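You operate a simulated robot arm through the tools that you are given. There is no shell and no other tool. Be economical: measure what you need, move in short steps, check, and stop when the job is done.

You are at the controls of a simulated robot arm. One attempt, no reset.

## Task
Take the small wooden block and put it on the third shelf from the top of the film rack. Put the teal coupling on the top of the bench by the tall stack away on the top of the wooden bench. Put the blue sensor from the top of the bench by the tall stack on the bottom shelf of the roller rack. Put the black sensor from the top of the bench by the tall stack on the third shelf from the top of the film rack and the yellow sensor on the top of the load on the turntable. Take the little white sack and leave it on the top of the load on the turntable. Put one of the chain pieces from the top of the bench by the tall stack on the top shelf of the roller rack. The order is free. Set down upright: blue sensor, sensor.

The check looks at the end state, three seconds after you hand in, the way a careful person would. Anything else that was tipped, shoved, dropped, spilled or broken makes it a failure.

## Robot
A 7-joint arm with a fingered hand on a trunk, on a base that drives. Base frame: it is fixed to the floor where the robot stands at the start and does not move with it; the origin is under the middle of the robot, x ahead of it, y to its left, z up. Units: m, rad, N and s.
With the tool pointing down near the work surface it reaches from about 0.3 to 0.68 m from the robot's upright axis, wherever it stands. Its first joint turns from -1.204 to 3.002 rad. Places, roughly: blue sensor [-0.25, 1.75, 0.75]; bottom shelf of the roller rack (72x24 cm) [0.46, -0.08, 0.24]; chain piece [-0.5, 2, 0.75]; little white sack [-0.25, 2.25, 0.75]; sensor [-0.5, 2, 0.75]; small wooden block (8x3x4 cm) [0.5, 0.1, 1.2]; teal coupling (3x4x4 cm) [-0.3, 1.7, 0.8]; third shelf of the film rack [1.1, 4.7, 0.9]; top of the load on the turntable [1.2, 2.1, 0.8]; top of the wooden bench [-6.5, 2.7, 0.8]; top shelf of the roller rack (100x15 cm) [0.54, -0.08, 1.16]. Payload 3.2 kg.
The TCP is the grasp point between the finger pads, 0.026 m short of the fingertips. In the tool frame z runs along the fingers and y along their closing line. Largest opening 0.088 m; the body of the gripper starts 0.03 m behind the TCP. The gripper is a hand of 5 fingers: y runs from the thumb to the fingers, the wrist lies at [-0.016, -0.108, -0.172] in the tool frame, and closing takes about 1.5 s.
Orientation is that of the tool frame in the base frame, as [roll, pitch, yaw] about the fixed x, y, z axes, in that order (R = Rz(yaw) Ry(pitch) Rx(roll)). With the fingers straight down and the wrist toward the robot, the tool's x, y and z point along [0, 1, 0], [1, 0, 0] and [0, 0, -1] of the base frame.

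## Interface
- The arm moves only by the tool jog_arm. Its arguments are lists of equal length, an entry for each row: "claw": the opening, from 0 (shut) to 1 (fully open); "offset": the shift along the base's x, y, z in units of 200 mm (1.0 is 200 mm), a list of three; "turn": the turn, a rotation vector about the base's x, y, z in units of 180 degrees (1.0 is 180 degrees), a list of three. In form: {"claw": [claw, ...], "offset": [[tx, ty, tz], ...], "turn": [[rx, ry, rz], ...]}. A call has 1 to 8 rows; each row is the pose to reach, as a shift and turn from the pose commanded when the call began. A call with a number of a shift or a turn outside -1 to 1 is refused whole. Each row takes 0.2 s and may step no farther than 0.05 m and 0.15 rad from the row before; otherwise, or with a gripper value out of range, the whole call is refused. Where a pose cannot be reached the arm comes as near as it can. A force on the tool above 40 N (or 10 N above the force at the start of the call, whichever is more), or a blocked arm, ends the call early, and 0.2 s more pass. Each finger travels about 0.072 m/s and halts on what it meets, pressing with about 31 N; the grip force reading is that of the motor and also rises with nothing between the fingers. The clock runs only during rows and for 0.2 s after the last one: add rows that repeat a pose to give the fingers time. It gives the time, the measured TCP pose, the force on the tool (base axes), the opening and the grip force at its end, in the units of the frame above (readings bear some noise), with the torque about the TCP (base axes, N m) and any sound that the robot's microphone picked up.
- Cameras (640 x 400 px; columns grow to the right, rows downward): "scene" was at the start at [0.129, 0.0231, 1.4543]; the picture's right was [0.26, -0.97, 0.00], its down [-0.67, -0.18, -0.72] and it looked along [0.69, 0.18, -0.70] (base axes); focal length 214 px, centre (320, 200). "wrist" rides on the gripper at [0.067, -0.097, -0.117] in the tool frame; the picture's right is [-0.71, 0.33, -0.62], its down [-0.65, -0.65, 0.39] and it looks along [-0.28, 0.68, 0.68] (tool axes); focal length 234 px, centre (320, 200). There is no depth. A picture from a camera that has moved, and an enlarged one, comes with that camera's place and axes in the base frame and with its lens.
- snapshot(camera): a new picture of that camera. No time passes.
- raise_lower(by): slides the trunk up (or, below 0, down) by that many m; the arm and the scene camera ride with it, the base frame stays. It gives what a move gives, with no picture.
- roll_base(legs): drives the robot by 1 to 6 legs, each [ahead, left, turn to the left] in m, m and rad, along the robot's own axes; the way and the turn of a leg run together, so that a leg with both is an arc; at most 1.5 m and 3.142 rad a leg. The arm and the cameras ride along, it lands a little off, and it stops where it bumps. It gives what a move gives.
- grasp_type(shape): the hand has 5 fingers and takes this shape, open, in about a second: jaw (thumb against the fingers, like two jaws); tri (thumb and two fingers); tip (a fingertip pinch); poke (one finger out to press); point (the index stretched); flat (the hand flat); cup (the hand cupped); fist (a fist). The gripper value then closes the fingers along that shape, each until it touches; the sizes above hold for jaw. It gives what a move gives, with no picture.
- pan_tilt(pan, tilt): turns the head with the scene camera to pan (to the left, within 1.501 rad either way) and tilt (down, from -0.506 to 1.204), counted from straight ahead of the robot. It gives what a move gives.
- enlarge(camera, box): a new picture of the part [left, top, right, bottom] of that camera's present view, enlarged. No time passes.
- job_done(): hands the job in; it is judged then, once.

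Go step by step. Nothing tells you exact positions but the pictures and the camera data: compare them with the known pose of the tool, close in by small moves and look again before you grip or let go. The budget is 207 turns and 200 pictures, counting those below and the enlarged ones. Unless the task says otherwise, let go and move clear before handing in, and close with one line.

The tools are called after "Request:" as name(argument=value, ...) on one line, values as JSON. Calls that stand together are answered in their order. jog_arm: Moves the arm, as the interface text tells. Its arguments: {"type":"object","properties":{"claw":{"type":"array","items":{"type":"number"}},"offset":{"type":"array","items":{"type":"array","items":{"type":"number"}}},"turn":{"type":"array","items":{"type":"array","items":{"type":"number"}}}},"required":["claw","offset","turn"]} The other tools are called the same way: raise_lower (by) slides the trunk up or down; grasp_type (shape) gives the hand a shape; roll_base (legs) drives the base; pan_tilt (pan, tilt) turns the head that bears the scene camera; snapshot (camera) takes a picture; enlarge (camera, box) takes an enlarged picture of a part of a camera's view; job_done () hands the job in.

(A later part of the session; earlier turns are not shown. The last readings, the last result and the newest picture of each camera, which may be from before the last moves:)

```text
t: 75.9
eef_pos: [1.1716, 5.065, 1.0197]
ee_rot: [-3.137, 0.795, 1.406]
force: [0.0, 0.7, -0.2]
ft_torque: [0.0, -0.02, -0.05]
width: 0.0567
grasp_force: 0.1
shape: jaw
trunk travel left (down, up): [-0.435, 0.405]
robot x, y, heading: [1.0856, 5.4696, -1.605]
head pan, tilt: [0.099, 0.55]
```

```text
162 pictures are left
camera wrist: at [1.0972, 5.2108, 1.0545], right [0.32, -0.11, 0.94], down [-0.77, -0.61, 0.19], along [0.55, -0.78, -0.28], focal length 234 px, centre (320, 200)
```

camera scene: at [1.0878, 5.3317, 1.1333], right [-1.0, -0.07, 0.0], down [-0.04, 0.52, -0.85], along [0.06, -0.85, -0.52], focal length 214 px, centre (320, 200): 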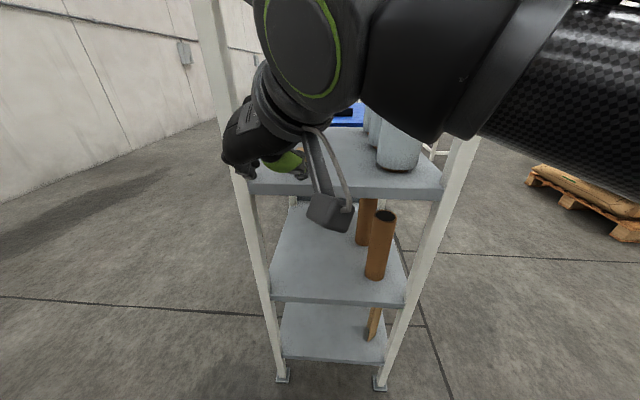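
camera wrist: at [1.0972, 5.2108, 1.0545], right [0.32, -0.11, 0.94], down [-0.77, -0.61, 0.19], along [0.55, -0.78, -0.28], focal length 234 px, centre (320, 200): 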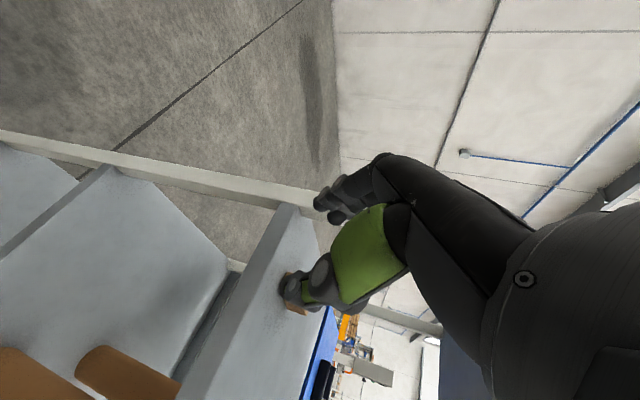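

Block placed on the third shelf. I back off, raise the trunk and drive back to the bench's north end to inspect the items.

Request:
roll_base(legs=[[-0.4, 0, 0]])

Request:
raise_lower(by=0.34)

Request:
snapshot(camera="scene")

Request:
roll_base(legs=[[0, -0.9, 0.03], [1.4, 0, 0], [1.15, 0, 0]])

Request:
pan_tilt(pan=-0.45, tilt=0.6)

Request:
snapshot(camera="scene")

```text
t: 78.4
eef_pos: [1.1853, 5.464, 1.0197]
ee_rot: [-3.137, 0.794, 1.406]
force: [0.0, 0.1, -0.1]
ft_torque: [-0.02, -0.02, -0.02]
width: 0.0569
grasp_force: 0.1
shape: jaw
trunk travel left (down, up): [-0.435, 0.405]
robot x, y, heading: [1.0947, 5.867, -1.601]
head pan, tilt: [0.099, 0.55]
```

```text
t: 81.7
eef_pos: [1.185, 5.4643, 1.3604]
ee_rot: [-3.138, 0.794, 1.404]
force: [0.2, -0.1, -0.7]
ft_torque: [0.0, 0.0, -0.03]
width: 0.0565
grasp_force: 0.1
shape: jaw
trunk travel left (down, up): [-0.775, 0.065]
robot x, y, heading: [1.0925, 5.8688, -1.6]
head pan, tilt: [0.099, 0.55]
```

```text
161 pictures are left
camera scene: at [1.1002, 5.7309, 1.4732], right [-1.0, -0.07, 0.0], down [-0.04, 0.52, -0.85], along [0.06, -0.85, -0.52], focal length 214 px, centre (320, 200)
```

scene: 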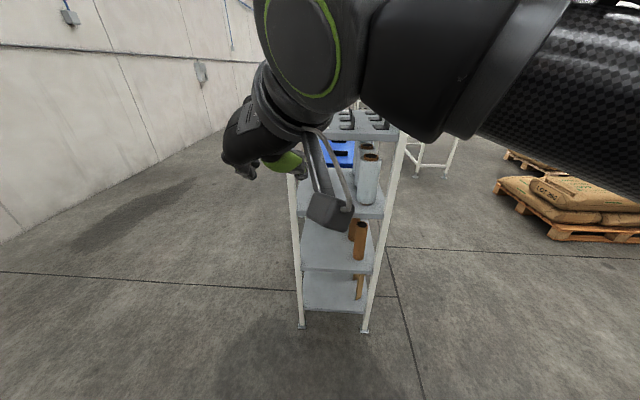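

```text
t: 98.6
eef_pos: [0.3235, 2.9295, 1.3597]
ee_rot: [-3.136, 0.794, 1.456]
force: [-0.7, -0.1, 0.2]
ft_torque: [-0.02, 0.01, 0.0]
width: 0.0568
grasp_force: 0.0
shape: jaw
trunk travel left (down, up): [-0.775, 0.065]
robot x, y, heading: [0.2129, 3.328, -1.55]
head pan, tilt: [0.099, 0.55]
```

```text
t: 99.5
eef_pos: [0.3218, 2.9294, 1.3594]
ee_rot: [-3.138, 0.794, 1.455]
force: [0.2, 0.0, 0.1]
ft_torque: [0.03, -0.02, -0.01]
width: 0.0568
grasp_force: 0.0
shape: jaw
trunk travel left (down, up): [-0.775, 0.065]
robot x, y, heading: [0.2158, 3.3287, -1.551]
head pan, tilt: [-0.45, 0.6]
```

```text
160 pictures are left
camera scene: at [0.1773, 3.2009, 1.4687], right [-0.91, 0.42, 0.0], down [0.24, 0.51, -0.83], along [-0.34, -0.75, -0.56], focal length 214 px, centre (320, 200)
```

scene: 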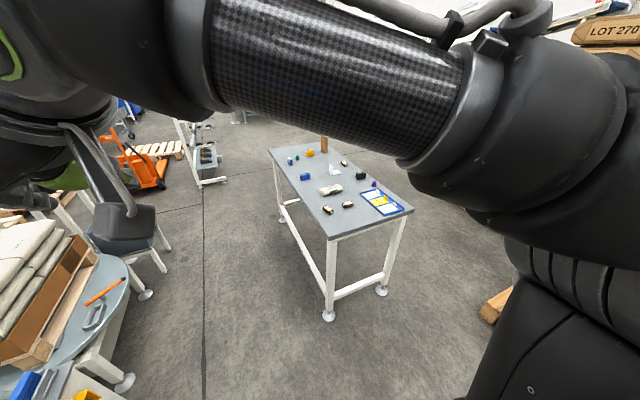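

Request:
enlarge(camera="scene", box=[265, 130, 415, 224])

Request:
enlarge(camera="scene", box=[0, 200, 140, 400])

```text
4.26 times, centred on (340, 177) of scene
camera zoom: at [0.1773, 3.2009, 1.4687], right [-0.91, 0.42, 0.0], down [0.24, 0.51, -0.83], along [-0.34, -0.75, -0.56], focal length 913 px, centre (235, 298)
```

zoom: 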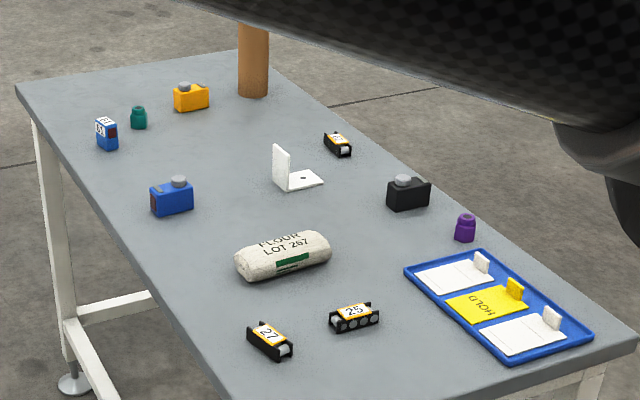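

```text
2.00 times, centred on (70, 300) of scene
camera zoom: at [0.1773, 3.2009, 1.4687], right [-0.91, 0.42, 0.0], down [0.24, 0.51, -0.83], along [-0.34, -0.75, -0.56], focal length 429 px, centre (820, 0)
```

zoom: 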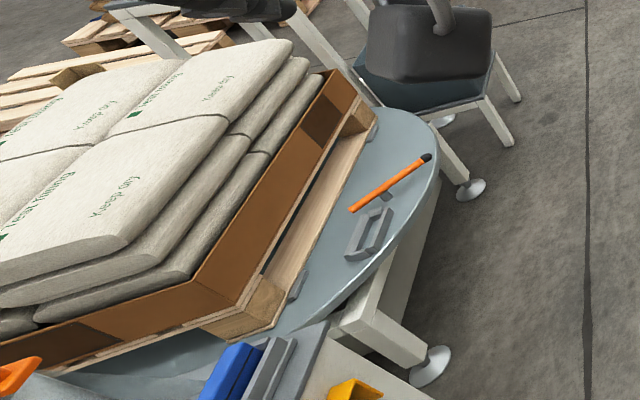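

Request:
roll_base(legs=[[1.4, 0.05, 0], [0, 0, -1.59]])

Request:
pan_tilt(pan=0.35, tilt=0.8)

Request:
snapshot(camera="scene")

Request:
snapshot(camera="wrist")

```text
t: 110.3
eef_pos: [-0.1169, 1.8325, 1.3599]
ee_rot: [-3.136, 0.795, -0.13]
force: [0.1, -0.2, 0.2]
ft_torque: [0.01, 0.01, 0.0]
width: 0.0569
grasp_force: 0.3
shape: jaw
trunk travel left (down, up): [-0.775, 0.065]
robot x, y, heading: [0.2856, 1.9393, -3.139]
head pan, tilt: [-0.45, 0.6]
```

```text
t: 111.5
eef_pos: [-0.1162, 1.8334, 1.3595]
ee_rot: [-3.138, 0.793, -0.131]
force: [0.3, 0.2, 0.2]
ft_torque: [-0.01, 0.05, 0.04]
width: 0.0565
grasp_force: 0.1
shape: jaw
trunk travel left (down, up): [-0.775, 0.065]
robot x, y, heading: [0.2831, 1.9334, -3.14]
head pan, tilt: [0.351, 0.799]
```

```text
157 pictures are left
camera scene: at [0.1584, 1.9099, 1.4518], right [-0.35, 0.94, 0.0], down [0.67, 0.25, -0.7], along [-0.65, -0.24, -0.72], focal length 214 px, centre (320, 200)
```

scene: 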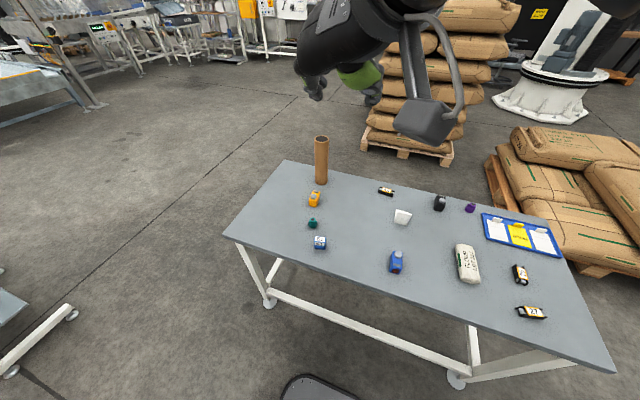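

```text
156 pictures are left
camera wrist: at [0.0245, 1.9125, 1.3944], right [-0.1, -0.33, 0.94], down [-0.64, 0.74, 0.19], along [-0.76, -0.58, -0.28], focal length 234 px, centre (320, 200)
```

wrist: 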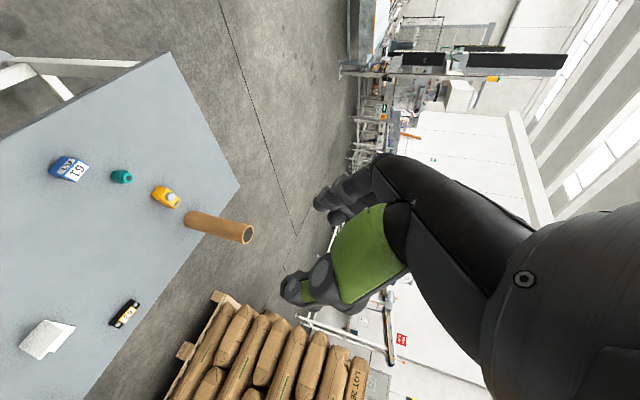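

Request:
enlarge(camera="scene", box=[280, 170, 420, 280])

Request:
enlarge(camera="scene", box=[400, 170, 600, 340])

Request:
enlarge(camera="scene", box=[290, 220, 350, 260])

```text
3.64 times, centred on (350, 225) of scene
camera zoom: at [0.1584, 1.9099, 1.4518], right [-0.35, 0.94, 0.0], down [0.67, 0.25, -0.7], along [-0.65, -0.24, -0.72], focal length 780 px, centre (211, 109)
```

zoom: 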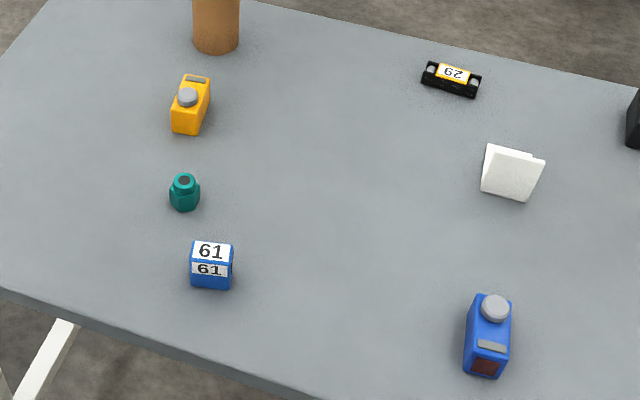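

```text
2.35 times, centred on (500, 255) of scene
camera zoom: at [0.1584, 1.9099, 1.4518], right [-0.35, 0.94, 0.0], down [0.67, 0.25, -0.7], along [-0.65, -0.24, -0.72], focal length 505 px, centre (-104, 71)
```

zoom: 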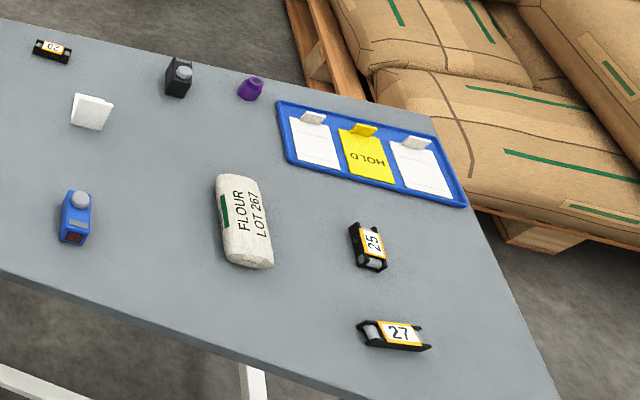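

```text
10.00 times, centred on (320, 240) of scene
camera zoom: at [0.1584, 1.9099, 1.4518], right [-0.35, 0.94, 0.0], down [0.67, 0.25, -0.7], along [-0.65, -0.24, -0.72], focal length 2145 px, centre (320, -200)
```

zoom: 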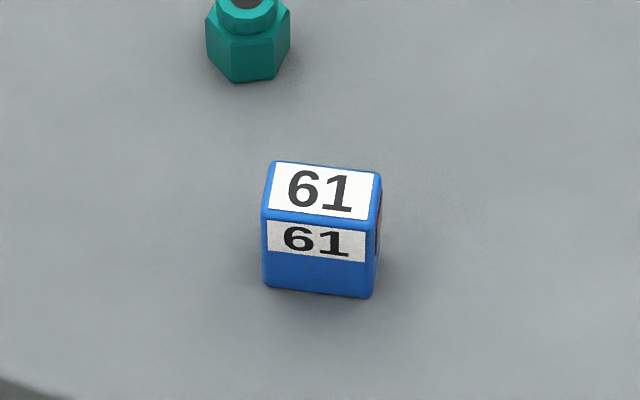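

I identify: yellow sensor near (-0.44,1.67), teal (-0.31,1.71), the small blue "61" box (-0.23,1.765, matching the stated blue sensor place), sack (-0.32,2.26), black sensor (-0.59,2.18), chain pieces 25/27/29. I straighten the hand to point down for picking.

Request:
jog_arm(claw=[0.65, 0.8, 1, 1, 1, 1], offset=[[0, 0, 0], [0, 0, 0], [0, 0, 0], [0, 0, 0], [0, 0, 0], [0, 0, 0]], turn=[[-0.006, -0.042, 0], [-0.012, -0.084, 0], [-0.018, -0.126, 0], [-0.024, -0.168, 0], [-0.03, -0.21, 0], [-0.036, -0.25, 0]])

Request:
roll_base(legs=[[0.1, 0.2, 0]])

Request:
snapshot(camera="scene")

Request:
snapshot(camera="wrist")

```text
t: 112.9
eef_pos: [-0.1187, 1.8318, 1.3588]
ee_rot: [3.138, -0.004, -0.133]
force: [0.4, -0.5, -0.2]
ft_torque: [0.02, 0.0, 0.01]
width: 0.0879
grasp_force: 0.1
shape: jaw
trunk travel left (down, up): [-0.775, 0.065]
robot x, y, heading: [0.2783, 1.94, -3.134]
head pan, tilt: [0.351, 0.799]
```

```text
t: 114.5
eef_pos: [-0.2139, 1.6367, 1.36]
ee_rot: [3.136, 0.0, -0.135]
force: [1.2, -0.1, -0.6]
ft_torque: [0.03, 0.01, 0.01]
width: 0.0878
grasp_force: 0.0
shape: jaw
trunk travel left (down, up): [-0.775, 0.065]
robot x, y, heading: [0.1892, 1.737, -3.141]
head pan, tilt: [0.351, 0.799]
```

```text
152 pictures are left
camera scene: at [0.0606, 1.7124, 1.4518], right [-0.35, 0.94, 0.0], down [0.67, 0.25, -0.7], along [-0.65, -0.24, -0.72], focal length 214 px, centre (320, 200)
```

scene: 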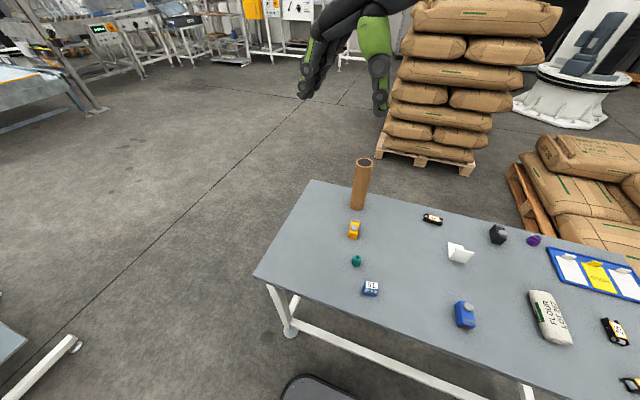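

```text
151 pictures are left
camera wrist: at [-0.1363, 1.7249, 1.476], right [-0.75, -0.23, 0.63], down [-0.56, 0.73, -0.39], along [-0.37, -0.64, -0.67], focal length 234 px, centre (320, 200)
```

wrist: 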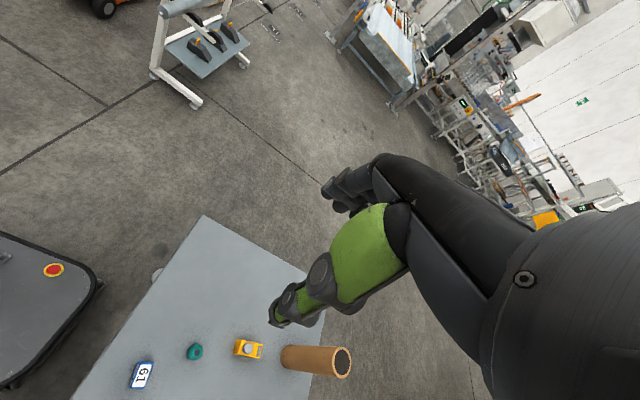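

Request:
enlarge(camera="scene", box=[320, 150, 420, 310])

Request:
enlarge(camera="wrist", box=[110, 300, 370, 400])

```text
2.50 times, centred on (370, 230) of scene
camera zoom: at [0.0606, 1.7124, 1.4518], right [-0.35, 0.94, 0.0], down [0.67, 0.25, -0.7], along [-0.65, -0.24, -0.72], focal length 536 px, centre (195, 125)
```

zoom: 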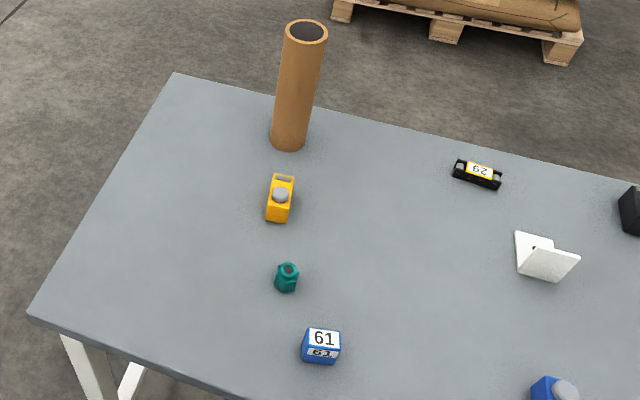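

```text
2.46 times, centred on (240, 350) of wrist
camera zoom: at [-0.1363, 1.7249, 1.476], right [-0.75, -0.23, 0.63], down [-0.56, 0.73, -0.39], along [-0.37, -0.64, -0.67], focal length 576 px, centre (517, -169)
```

zoom: 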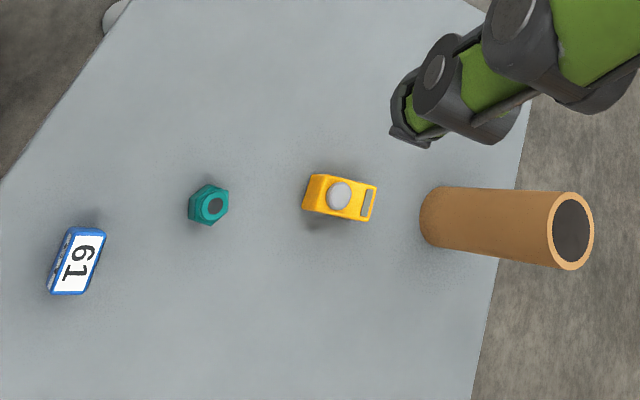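

Request:
raise_lower(by=-0.35)

Request:
jog_arm(claw=[1, 1, 1, 1, 1], offset=[[-0.22, 0.03, 0], [-0.44, 0.06, 0], [-0.66, 0.09, 0], [-0.88, 0.12, 0], [-1.0, 0.14, 0]], turn=[[0, 0, 0.015], [0, 0, 0.03], [0, 0, 0.045], [0, 0, 0.06], [0, 0, 0.075]])

Request:
snapshot(camera="scene")

Request:
snapshot(camera="wrist")

```text
t: 118.0
eef_pos: [-0.215, 1.6356, 1.0103]
ee_rot: [3.136, 0.0, -0.137]
force: [-0.3, 0.5, -0.1]
ft_torque: [0.0, 0.03, -0.02]
width: 0.0878
grasp_force: 0.1
shape: jaw
trunk travel left (down, up): [-0.425, 0.415]
robot x, y, heading: [0.188, 1.737, -3.135]
head pan, tilt: [0.351, 0.799]
```

```text
t: 119.2
eef_pos: [-0.2996, 1.6912, 0.9525]
ee_rot: [3.137, 0.002, 0.071]
force: [0.0, 0.2, 0.4]
ft_torque: [0.0, 0.02, 0.01]
width: 0.0877
grasp_force: 0.0
shape: jaw
out of reach, approached as far as the arm can: row 1, 2, 3, 4, 5
trunk travel left (down, up): [-0.425, 0.415]
robot x, y, heading: [0.1846, 1.7399, -3.138]
head pan, tilt: [0.351, 0.799]
```

```text
148 pictures are left
camera scene: at [0.0608, 1.7123, 1.1019], right [-0.35, 0.94, 0.0], down [0.67, 0.25, -0.7], along [-0.65, -0.24, -0.72], focal length 214 px, centre (320, 200)
```

scene: 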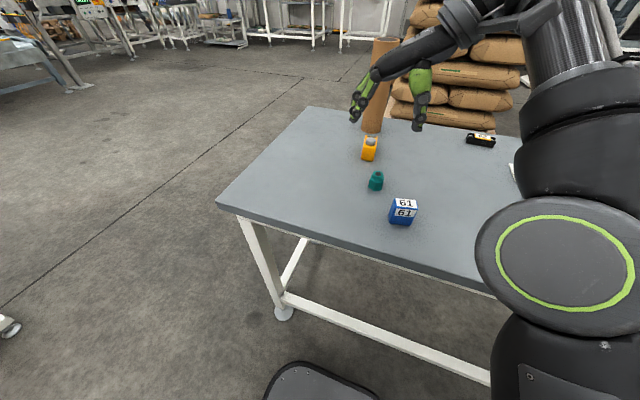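

```text
147 pictures are left
camera wrist: at [-0.2407, 1.795, 1.0683], right [-0.68, -0.38, 0.63], down [-0.69, 0.6, -0.39], along [-0.23, -0.7, -0.67], focal length 234 px, centre (320, 200)
```

wrist: 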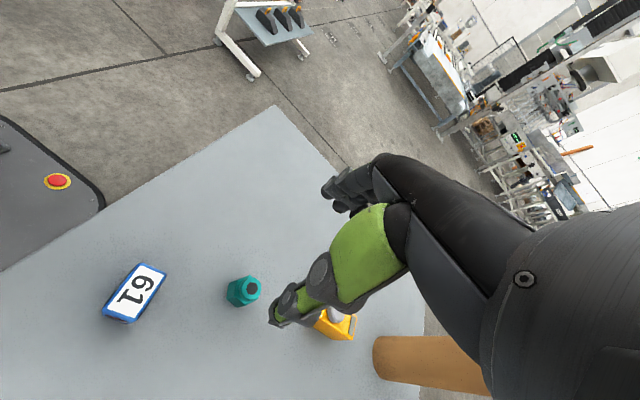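

Request:
raise_lower(by=0.25)

Request:
jog_arm(claw=[1, 1, 1, 1], offset=[[0, 0, -0.2], [0, 0, -0.45], [0, 0, -0.7], [0, 0, -0.95]], turn=[[0, 0, 0], [0, 0, 0], [0, 0, 0], [0, 0, 0]])

```text
t: 121.8
eef_pos: [-0.2996, 1.6919, 1.2027]
ee_rot: [3.137, 0.0, 0.07]
force: [0.8, 0.2, -1.2]
ft_torque: [-0.01, 0.01, 0.04]
width: 0.0879
grasp_force: 0.2
shape: jaw
trunk travel left (down, up): [-0.675, 0.165]
robot x, y, heading: [0.1899, 1.7363, -3.141]
head pan, tilt: [0.351, 0.799]
```

```text
t: 122.8
eef_pos: [-0.2999, 1.6894, 1.0119]
ee_rot: [3.136, 0.0, 0.07]
force: [-0.2, 0.7, 0.0]
ft_torque: [-0.02, -0.01, 0.0]
width: 0.0879
grasp_force: 0.0
shape: jaw
trunk travel left (down, up): [-0.675, 0.165]
robot x, y, heading: [0.1885, 1.7371, -3.138]
head pan, tilt: [0.351, 0.799]
```

Request:
jog_arm(claw=[1, 1, 1, 1, 1], offset=[[-0.15, -0.02, -0.15], [-0.3, -0.05, -0.3], [-0.45, -0.08, -0.45], [-0.6, -0.11, -0.45], [-0.675, -0.125, -0.45]], turn=[[0, 0, 0.002], [0, 0, 0.004], [0, 0, 0.006], [0, 0, 0.008], [0, 0, 0.01]])

Request:
snapshot(camera="scene")

Request:
snapshot(camera="wrist")

```text
t: 124.0
eef_pos: [-0.3958, 1.6736, 0.9217]
ee_rot: [3.136, 0.001, 0.099]
force: [0.2, -0.3, 0.4]
ft_torque: [-0.01, -0.02, 0.02]
width: 0.0876
grasp_force: 0.0
shape: jaw
out of reach, approached as far as the arm can: row 4, 5
trunk travel left (down, up): [-0.675, 0.165]
robot x, y, heading: [0.1838, 1.7391, -3.136]
head pan, tilt: [0.351, 0.799]
```

```text
146 pictures are left
camera scene: at [0.06, 1.7119, 1.3518], right [-0.35, 0.94, 0.0], down [0.67, 0.25, -0.7], along [-0.65, -0.24, -0.72], focal length 214 px, centre (320, 200)
```

scene: 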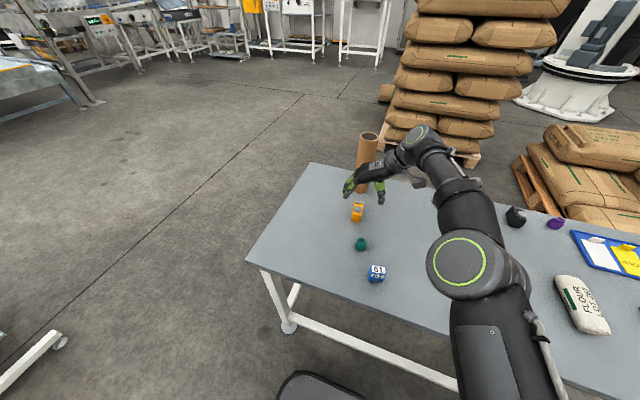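

```text
145 pictures are left
camera wrist: at [-0.3406, 1.7783, 1.0378], right [-0.67, -0.4, 0.63], down [-0.71, 0.58, -0.39], along [-0.21, -0.71, -0.67], focal length 234 px, centre (320, 200)
```

wrist: 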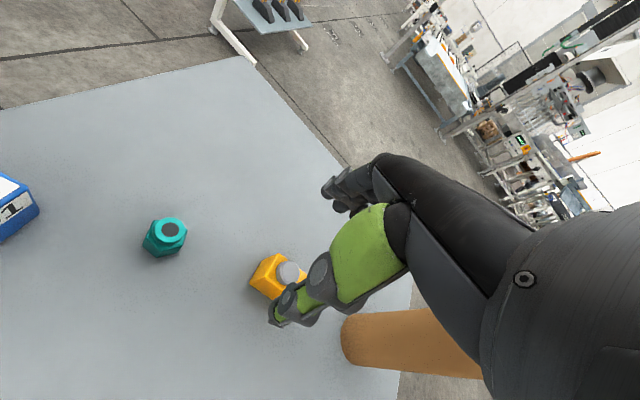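

Request:
roll_base(legs=[[0.045, 0.0, 0]])

Request:
enlarge(camera="scene", box=[320, 150, 420, 230])

Request:
snapshot(camera="wrist")

```text
t: 124.8
eef_pos: [-0.4424, 1.6743, 0.9217]
ee_rot: [3.136, 0.001, 0.098]
force: [0.0, 0.1, -0.4]
ft_torque: [0.01, -0.02, -0.01]
width: 0.0878
grasp_force: 0.1
shape: jaw
trunk travel left (down, up): [-0.675, 0.165]
robot x, y, heading: [0.1412, 1.741, -3.138]
head pan, tilt: [0.351, 0.799]
```

```text
5.00 times, centred on (370, 190) of scene
camera zoom: at [0.0147, 1.712, 1.3517], right [-0.35, 0.94, 0.0], down [0.67, 0.25, -0.7], along [-0.65, -0.24, -0.72], focal length 1072 px, centre (70, 250)
```

zoom: 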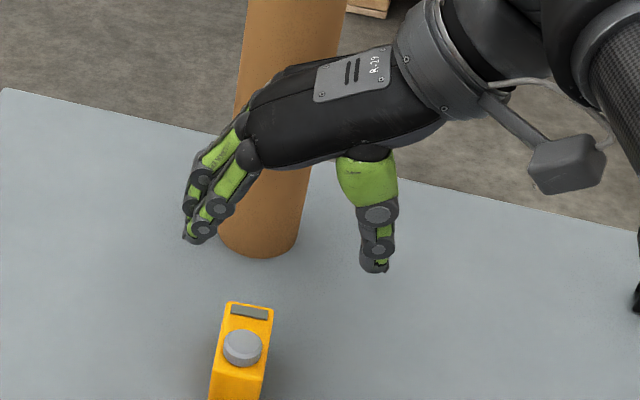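

```text
143 pictures are left
camera wrist: at [-0.3859, 1.7785, 1.038], right [-0.67, -0.4, 0.63], down [-0.71, 0.58, -0.39], along [-0.21, -0.71, -0.67], focal length 234 px, centre (320, 200)
```

wrist: 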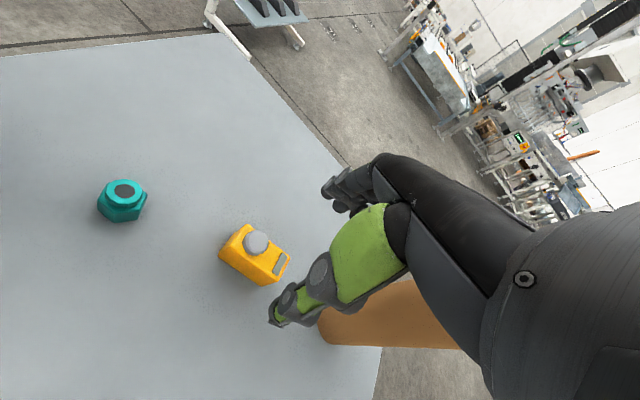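

Request:
jog_arm(claw=[1, 1, 1, 1], offset=[[0.03, -0.06, -0.15], [0.03, -0.06, -0.3], [0.03, -0.06, -0.4], [0.03, -0.06, -0.5]], turn=[[0, 0, 0], [0, 0, 0], [0, 0, 0], [0, 0, 0]])

Request:
enlarge(camera="scene", box=[320, 150, 420, 230])

Request:
enlarge(camera="wrist", box=[200, 150, 400, 350])

```text
t: 125.8
eef_pos: [-0.4349, 1.6616, 0.8229]
ee_rot: [3.137, 0.001, 0.098]
force: [0.5, 0.0, 0.1]
ft_torque: [-0.02, -0.02, -0.02]
width: 0.088
grasp_force: 0.0
shape: jaw
trunk travel left (down, up): [-0.675, 0.165]
robot x, y, heading: [0.1434, 1.7388, -3.139]
head pan, tilt: [0.351, 0.799]
```

```text
5.00 times, centred on (370, 190) of scene
camera zoom: at [0.015, 1.7119, 1.3518], right [-0.35, 0.94, 0.0], down [0.67, 0.25, -0.7], along [-0.65, -0.24, -0.72], focal length 1072 px, centre (70, 250)
```

zoom: 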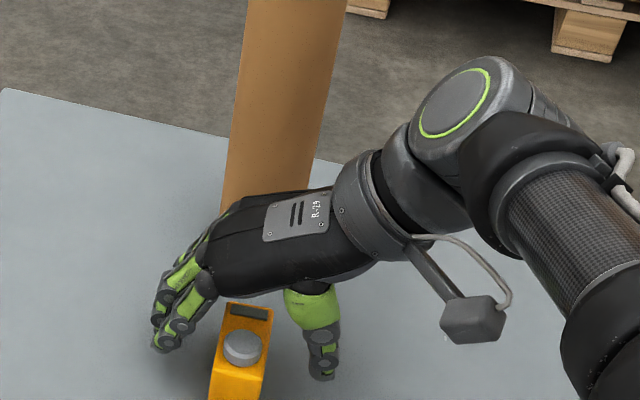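

```text
2.00 times, centred on (300, 250) of wrist
camera zoom: at [-0.3795, 1.7664, 0.9381], right [-0.67, -0.4, 0.63], down [-0.71, 0.59, -0.39], along [-0.21, -0.71, -0.67], focal length 468 px, centre (360, 100)
```

zoom: 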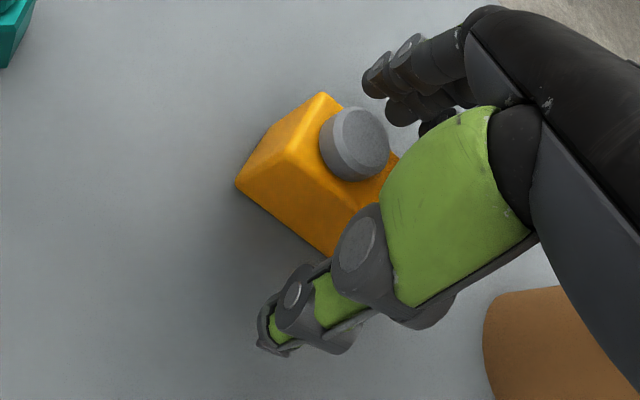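

Request:
jog_arm(claw=[1, 1, 0.7, 0.4, 0.1, 0, 0, 0], offset=[[0.02, 0, -0.05], [0.02, 0, -0.085], [0.02, 0, -0.085], [0.02, 0, -0.085], [0.02, 0, -0.085], [0.02, 0, -0.085], [0.02, 0, -0.085], [0.02, 0, -0.085]], turn=[[0, 0, 0], [0, 0, 0], [0, 0, 0], [0, 0, 0], [0, 0, 0], [0, 0, 0], [0, 0, 0], [0, 0, 0]])

Request:
enlarge(camera="scene", box=[320, 150, 420, 230])

Request:
enlarge(camera="wrist", box=[200, 150, 400, 350])

```text
t: 127.7
eef_pos: [-0.4314, 1.6621, 0.8067]
ee_rot: [3.134, 0.004, 0.098]
force: [0.6, 4.5, 11.0]
ft_torque: [0.55, 0.02, -0.04]
width: 0.0348
grasp_force: 31.0
shape: jaw
trunk travel left (down, up): [-0.675, 0.165]
robot x, y, heading: [0.1441, 1.7393, -3.139]
head pan, tilt: [0.351, 0.799]
```

```text
5.00 times, centred on (370, 190) of scene
camera zoom: at [0.018, 1.713, 1.3522], right [-0.35, 0.94, 0.0], down [0.67, 0.25, -0.7], along [-0.66, -0.24, -0.72], focal length 1072 px, centre (70, 250)
```

zoom: 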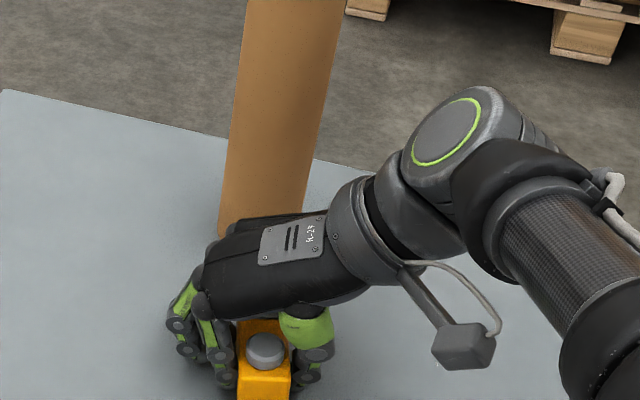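

```text
2.00 times, centred on (300, 250) of wrist
camera zoom: at [-0.3737, 1.7674, 0.923], right [-0.67, -0.39, 0.63], down [-0.71, 0.59, -0.39], along [-0.21, -0.71, -0.67], focal length 468 px, centre (360, 100)
```

zoom: 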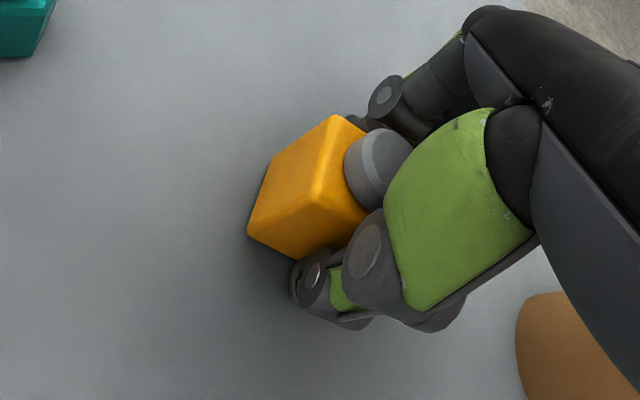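

Request:
jog_arm(claw=[0, 0, 0, 0, 0], offset=[[0, 0, 0.1], [0, 0, 0.3], [0, 0, 0.5], [0, 0, 0.75], [0, 0, 0.95]], turn=[[0, 0, 0], [0, 0, 0], [0, 0, 0], [0, 0, 0], [0, 0, 0]])

Request:
enlarge(camera="wrist", box=[100, 150, 420, 400])

Request:
enlarge(camera="scene", box=[300, 90, 460, 230])

```text
t: 128.8
eef_pos: [-0.428, 1.6608, 0.995]
ee_rot: [3.136, -0.001, 0.099]
force: [-0.1, 0.6, -1.6]
ft_torque: [0.0, 0.01, -0.01]
width: 0.0341
grasp_force: 31.6
shape: jaw
trunk travel left (down, up): [-0.675, 0.165]
robot x, y, heading: [0.1456, 1.7377, -3.138]
head pan, tilt: [0.351, 0.799]
```

```text
1.60 times, centred on (260, 275) of wrist
camera zoom: at [-0.3727, 1.7657, 1.112], right [-0.67, -0.4, 0.62], down [-0.71, 0.58, -0.39], along [-0.21, -0.71, -0.68], focal length 375 px, centre (416, 80)
```

zoom: 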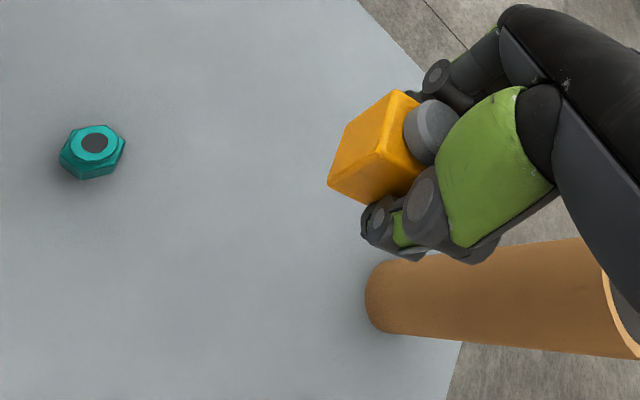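

```text
2.86 times, centred on (380, 160) of scene
camera zoom: at [0.0157, 1.7113, 1.3518], right [-0.35, 0.94, 0.0], down [0.67, 0.25, -0.7], along [-0.65, -0.24, -0.72], focal length 613 px, centre (149, 314)
```

zoom: 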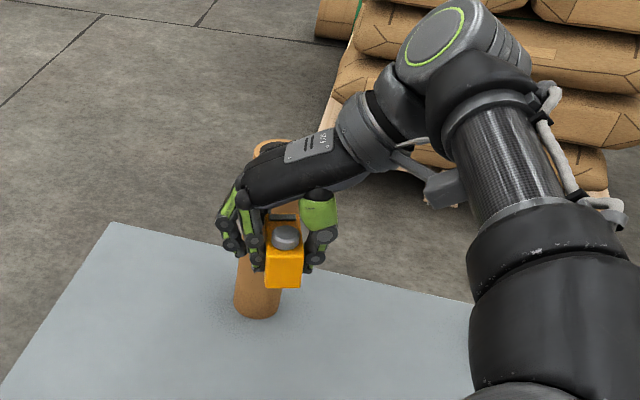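

Request:
jog_arm(claw=[0, 0, 0, 0, 0], offset=[[0.2, 0, 0.2], [0.4, 0.05, 0.3], [0.6, 0.1, 0.4], [0.8, 0.15, 0.5], [1.0, 0.2, 0.6]], turn=[[0, 0, 0], [0, 0, 0], [0, 0, 0], [0, 0, 0], [0, 0, 0]])

Request:
roll_base(legs=[[-0.15, 0, 0], [0, 0, 3.14], [0.05, 0.25, 0]])

Request:
pan_tilt(pan=0.1, tilt=0.7)

Request:
snapshot(camera="scene")

```text
refused: row 1 steps farther than a row can; nothing moved
```

```text
t: 139.0
eef_pos: [0.9164, 2.0531, 0.9955]
ee_rot: [3.135, 0.0, -3.062]
force: [0.2, 0.3, -0.6]
ft_torque: [-0.01, -0.05, 0.02]
width: 0.0339
grasp_force: 31.0
shape: jaw
trunk travel left (down, up): [-0.675, 0.165]
robot x, y, heading: [0.3433, 1.9905, -0.013]
head pan, tilt: [0.351, 0.799]
```

```text
t: 139.7
eef_pos: [0.9159, 2.0528, 0.9949]
ee_rot: [3.136, -0.001, -3.064]
force: [-0.3, -0.2, -1.5]
ft_torque: [0.0, -0.01, 0.0]
width: 0.0337
grasp_force: 31.1
shape: jaw
trunk travel left (down, up): [-0.675, 0.165]
robot x, y, heading: [0.3443, 1.9944, -0.011]
head pan, tilt: [0.099, 0.7]
```

```text
136 pictures are left
camera scene: at [0.4793, 1.9961, 1.36], right [0.08, -1.0, 0.0], down [-0.64, -0.05, -0.76], along [0.76, 0.06, -0.64], focal length 214 px, centre (320, 200)
```

scene: 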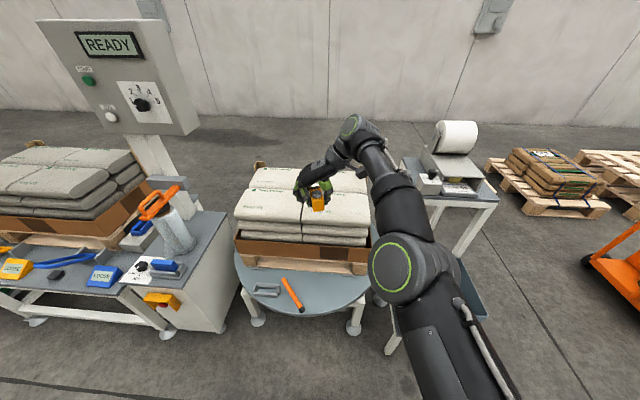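

Request:
enlarge(camera="scene", box=[220, 140, 400, 280])

Request:
snapshot(camera="wrist")

```text
2.86 times, centred on (310, 210) of scene
camera zoom: at [0.4793, 1.9961, 1.36], right [0.08, -1.0, 0.0], down [-0.64, -0.05, -0.76], along [0.76, 0.06, -0.64], focal length 613 px, centre (349, 171)
```

zoom: 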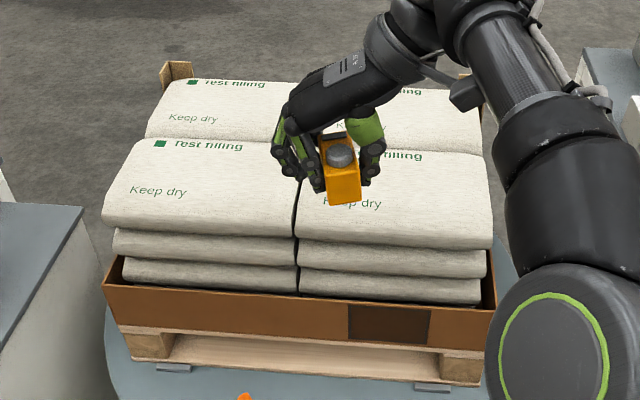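

```text
134 pictures are left
camera wrist: at [0.857, 1.9506, 1.1117], right [0.68, 0.38, 0.63], down [0.7, -0.6, -0.39], along [0.22, 0.7, -0.67], focal length 234 px, centre (320, 200)
```

wrist: 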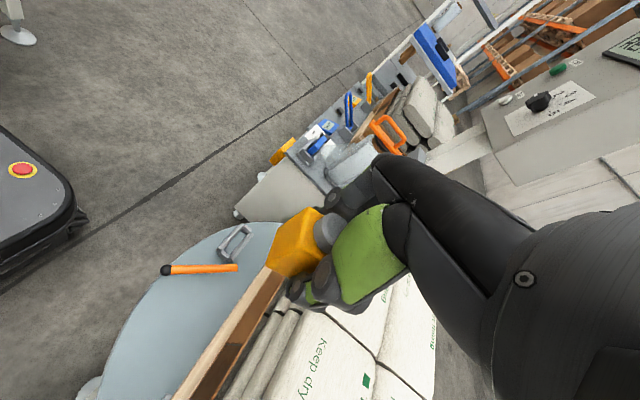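

Request:
roll_base(legs=[[0.16, -0.06, 0]])

Request:
jog_arm(claw=[0, 0, 0], offset=[[0.06, 0, -0.2], [0.12, 0, -0.4], [0.15, 0, -0.5]], turn=[[0, 0, 0], [0, 0, 0], [0, 0, 0]])

Request:
snapshot(camera="wrist")

Request:
enlarge(camera="scene", box=[220, 140, 400, 280])

```text
t: 141.2
eef_pos: [1.0746, 1.9886, 0.995]
ee_rot: [3.136, -0.001, -3.064]
force: [-0.2, 0.3, -1.0]
ft_torque: [0.08, 0.02, 0.01]
width: 0.0338
grasp_force: 30.8
shape: jaw
trunk travel left (down, up): [-0.675, 0.165]
robot x, y, heading: [0.4991, 1.9267, -0.019]
head pan, tilt: [0.099, 0.7]
```

```text
t: 142.0
eef_pos: [1.0871, 1.9831, 0.8953]
ee_rot: [3.137, 0.002, -3.063]
force: [-0.8, 0.2, -0.2]
ft_torque: [0.02, -0.02, 0.01]
width: 0.0337
grasp_force: 30.7
shape: jaw
out of reach, approached as far as the arm can: row 1, 2, 3
trunk travel left (down, up): [-0.675, 0.165]
robot x, y, heading: [0.5034, 1.928, -0.015]
head pan, tilt: [0.099, 0.7]
```

```text
133 pictures are left
camera wrist: at [1.0275, 1.8819, 1.0116], right [0.68, 0.38, 0.63], down [0.7, -0.6, -0.39], along [0.23, 0.7, -0.67], focal length 234 px, centre (320, 200)
```

wrist: 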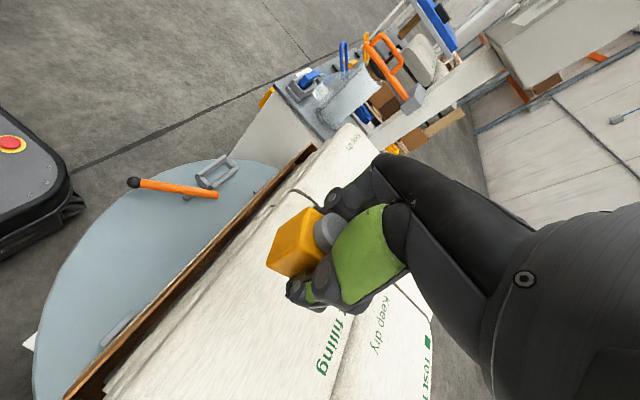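

```text
2.86 times, centred on (310, 210) of scene
camera zoom: at [0.6377, 1.9332, 1.36], right [0.08, -1.0, 0.0], down [-0.64, -0.05, -0.76], along [0.76, 0.06, -0.64], focal length 613 px, centre (349, 171)
```

zoom: 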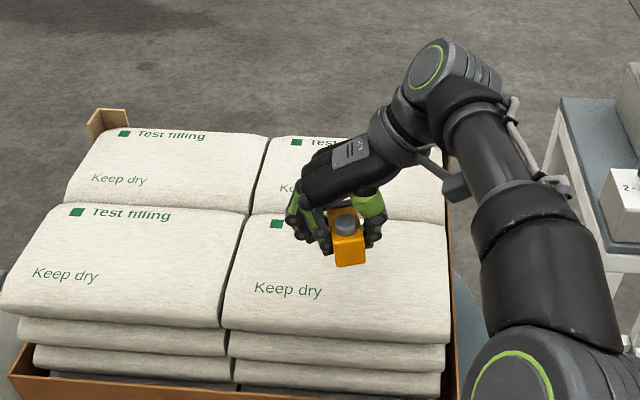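

Request:
roll_base(legs=[[0.035, 0, 0]])

Request:
jog_arm(claw=[0, 0, 0], offset=[[0, 0, -0.12], [0, 0, -0.2], [0, 0, -0.25]], turn=[[0, 0, 0], [0, 0, 0], [0, 0, 0]])

Request:
enlarge(camera="scene", box=[260, 160, 380, 260])

```text
t: 142.9
eef_pos: [1.1217, 1.9836, 0.8955]
ee_rot: [3.136, 0.0, -3.065]
force: [0.4, 0.2, -1.2]
ft_torque: [0.02, 0.02, 0.01]
width: 0.0334
grasp_force: 31.5
shape: jaw
trunk travel left (down, up): [-0.675, 0.165]
robot x, y, heading: [0.5353, 1.9255, -0.02]
head pan, tilt: [0.099, 0.7]
```

```text
t: 143.7
eef_pos: [1.123, 1.9858, 0.8465]
ee_rot: [3.138, -0.001, -3.065]
force: [0.2, 0.3, -1.8]
ft_torque: [0.03, -0.02, 0.0]
width: 0.0334
grasp_force: 30.8
shape: jaw
trunk travel left (down, up): [-0.675, 0.165]
robot x, y, heading: [0.5372, 1.9266, -0.015]
head pan, tilt: [0.099, 0.7]
```

```text
4.00 times, centred on (320, 210) of scene
camera zoom: at [0.672, 1.9327, 1.3601], right [0.08, -1.0, 0.0], down [-0.64, -0.05, -0.76], along [0.76, 0.06, -0.64], focal length 858 px, centre (320, 160)
```

zoom: 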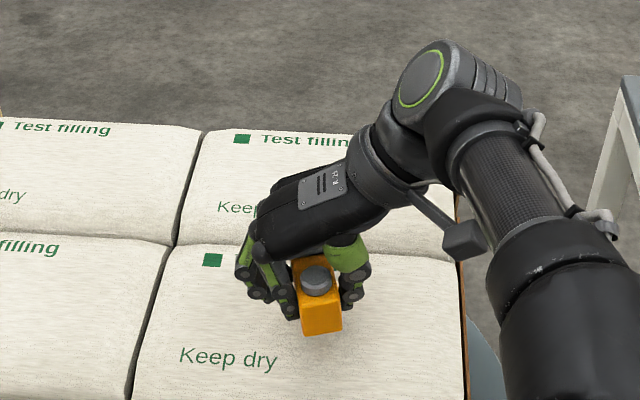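

Request:
jog_arm(claw=[0, 0, 0, 0], offset=[[0, 0, -0.02], [0, 0, -0.035], [0, 0, -0.05], [0, 0, -0.065]], turn=[[0, 0, 0], [0, 0, 0], [0, 0, 0], [0, 0, 0]])

Request:
enlarge(camera="scene", box=[290, 200, 350, 250])

```text
t: 144.7
eef_pos: [1.1227, 1.9829, 0.8328]
ee_rot: [3.137, 0.001, -3.065]
force: [0.6, -0.7, -0.9]
ft_torque: [0.07, 0.02, 0.03]
width: 0.0335
grasp_force: 30.9
shape: jaw
trunk travel left (down, up): [-0.675, 0.165]
robot x, y, heading: [0.5352, 1.9249, -0.017]
head pan, tilt: [0.099, 0.7]
```

```text
8.00 times, centred on (320, 225) of scene
camera zoom: at [0.6721, 1.9326, 1.36], right [0.08, -1.0, 0.0], down [-0.64, -0.05, -0.76], along [0.76, 0.06, -0.64], focal length 1716 px, centre (320, 0)
```

zoom: 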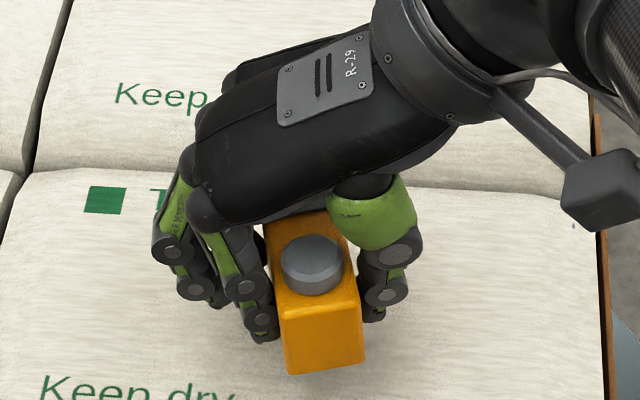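

Request:
jog_arm(claw=[0, 0, 0, 0], offset=[[0, 0, -0.015], [0, 0, -0.03], [0, 0, -0.045], [0, 0, -0.06]], turn=[[0, 0, 0], [0, 0, 0], [0, 0, 0], [0, 0, 0]])

Request:
enlarge(camera="scene", box=[290, 200, 350, 250])

```text
t: 145.7
eef_pos: [1.1198, 1.9836, 0.8217]
ee_rot: [3.136, -0.001, -3.064]
force: [0.5, 0.9, -1.2]
ft_torque: [0.0, 0.01, 0.02]
width: 0.0337
grasp_force: 31.1
shape: jaw
trunk travel left (down, up): [-0.675, 0.165]
robot x, y, heading: [0.5363, 1.9245, -0.018]
head pan, tilt: [0.099, 0.7]
```

```text
8.00 times, centred on (320, 225) of scene
camera zoom: at [0.6721, 1.9326, 1.36], right [0.08, -1.0, 0.0], down [-0.64, -0.05, -0.76], along [0.76, 0.06, -0.64], focal length 1716 px, centre (320, 0)
```

zoom: 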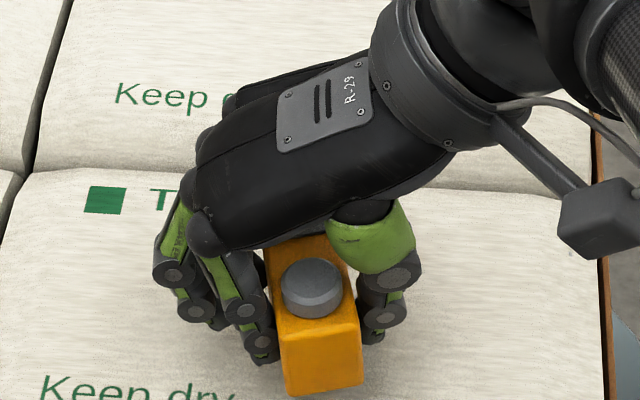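

Request:
jog_arm(claw=[0, 0, 0, 0], offset=[[0, 0, -0.015], [0, 0, -0.03], [0, 0, -0.045], [0, 0, -0.06]], turn=[[0, 0, 0], [0, 0, 0], [0, 0, 0], [0, 0, 0]])

Request:
enlarge(camera="scene", box=[290, 210, 350, 260])

```text
t: 146.7
eef_pos: [1.118, 1.9839, 0.8092]
ee_rot: [3.135, -0.001, -3.066]
force: [-0.5, 0.2, -0.5]
ft_torque: [-0.01, 0.0, -0.01]
width: 0.0338
grasp_force: 30.9
shape: jaw
out of reach, approached as far as the arm can: row 4
trunk travel left (down, up): [-0.675, 0.165]
robot x, y, heading: [0.537, 1.9256, -0.018]
head pan, tilt: [0.099, 0.7]
```

```text
8.00 times, centred on (320, 235) of scene
camera zoom: at [0.672, 1.9324, 1.36], right [0.08, -1.0, 0.0], down [-0.64, -0.05, -0.76], along [0.76, 0.06, -0.64], focal length 1716 px, centre (320, -80)
```

zoom: 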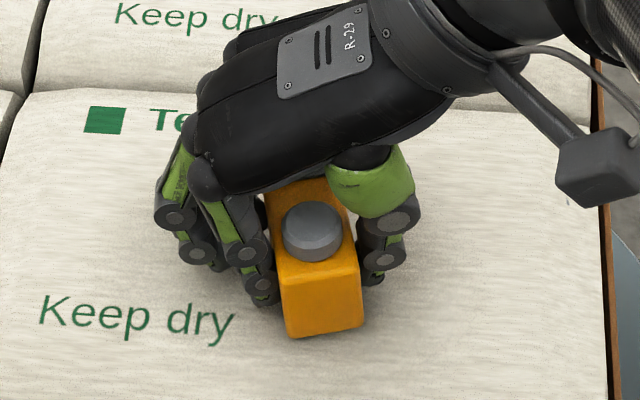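

Request:
raise_lower(by=-0.006)

Request:
raise_lower(by=-0.004)

Request:
enlarge(camera="scene", box=[290, 210, 350, 260])

```text
t: 147.2
eef_pos: [1.118, 1.9826, 0.8051]
ee_rot: [3.137, 0.002, -3.065]
force: [-0.1, -0.2, -0.3]
ft_torque: [0.03, -0.01, -0.01]
width: 0.0334
grasp_force: 31.2
shape: jaw
trunk travel left (down, up): [-0.669, 0.171]
robot x, y, heading: [0.5362, 1.9222, -0.017]
head pan, tilt: [0.099, 0.7]
```

```text
t: 147.7
eef_pos: [1.1178, 1.9838, 0.8037]
ee_rot: [3.134, 0.004, -3.067]
force: [0.7, 1.1, 12.0]
ft_torque: [0.26, -0.2, -0.04]
width: 0.0337
grasp_force: 31.0
shape: jaw
trunk travel left (down, up): [-0.665, 0.175]
robot x, y, heading: [0.5353, 1.9239, -0.019]
head pan, tilt: [0.099, 0.7]
```

```text
8.00 times, centred on (320, 235) of scene
camera zoom: at [0.6698, 1.9325, 1.3505], right [0.08, -1.0, 0.0], down [-0.64, -0.05, -0.77], along [0.76, 0.06, -0.64], focal length 1716 px, centre (320, -80)
```

zoom: 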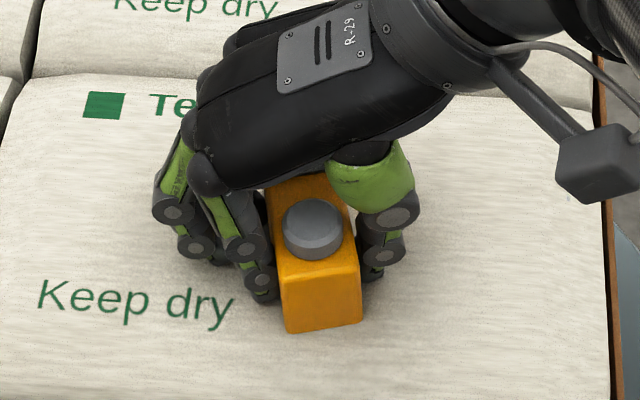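

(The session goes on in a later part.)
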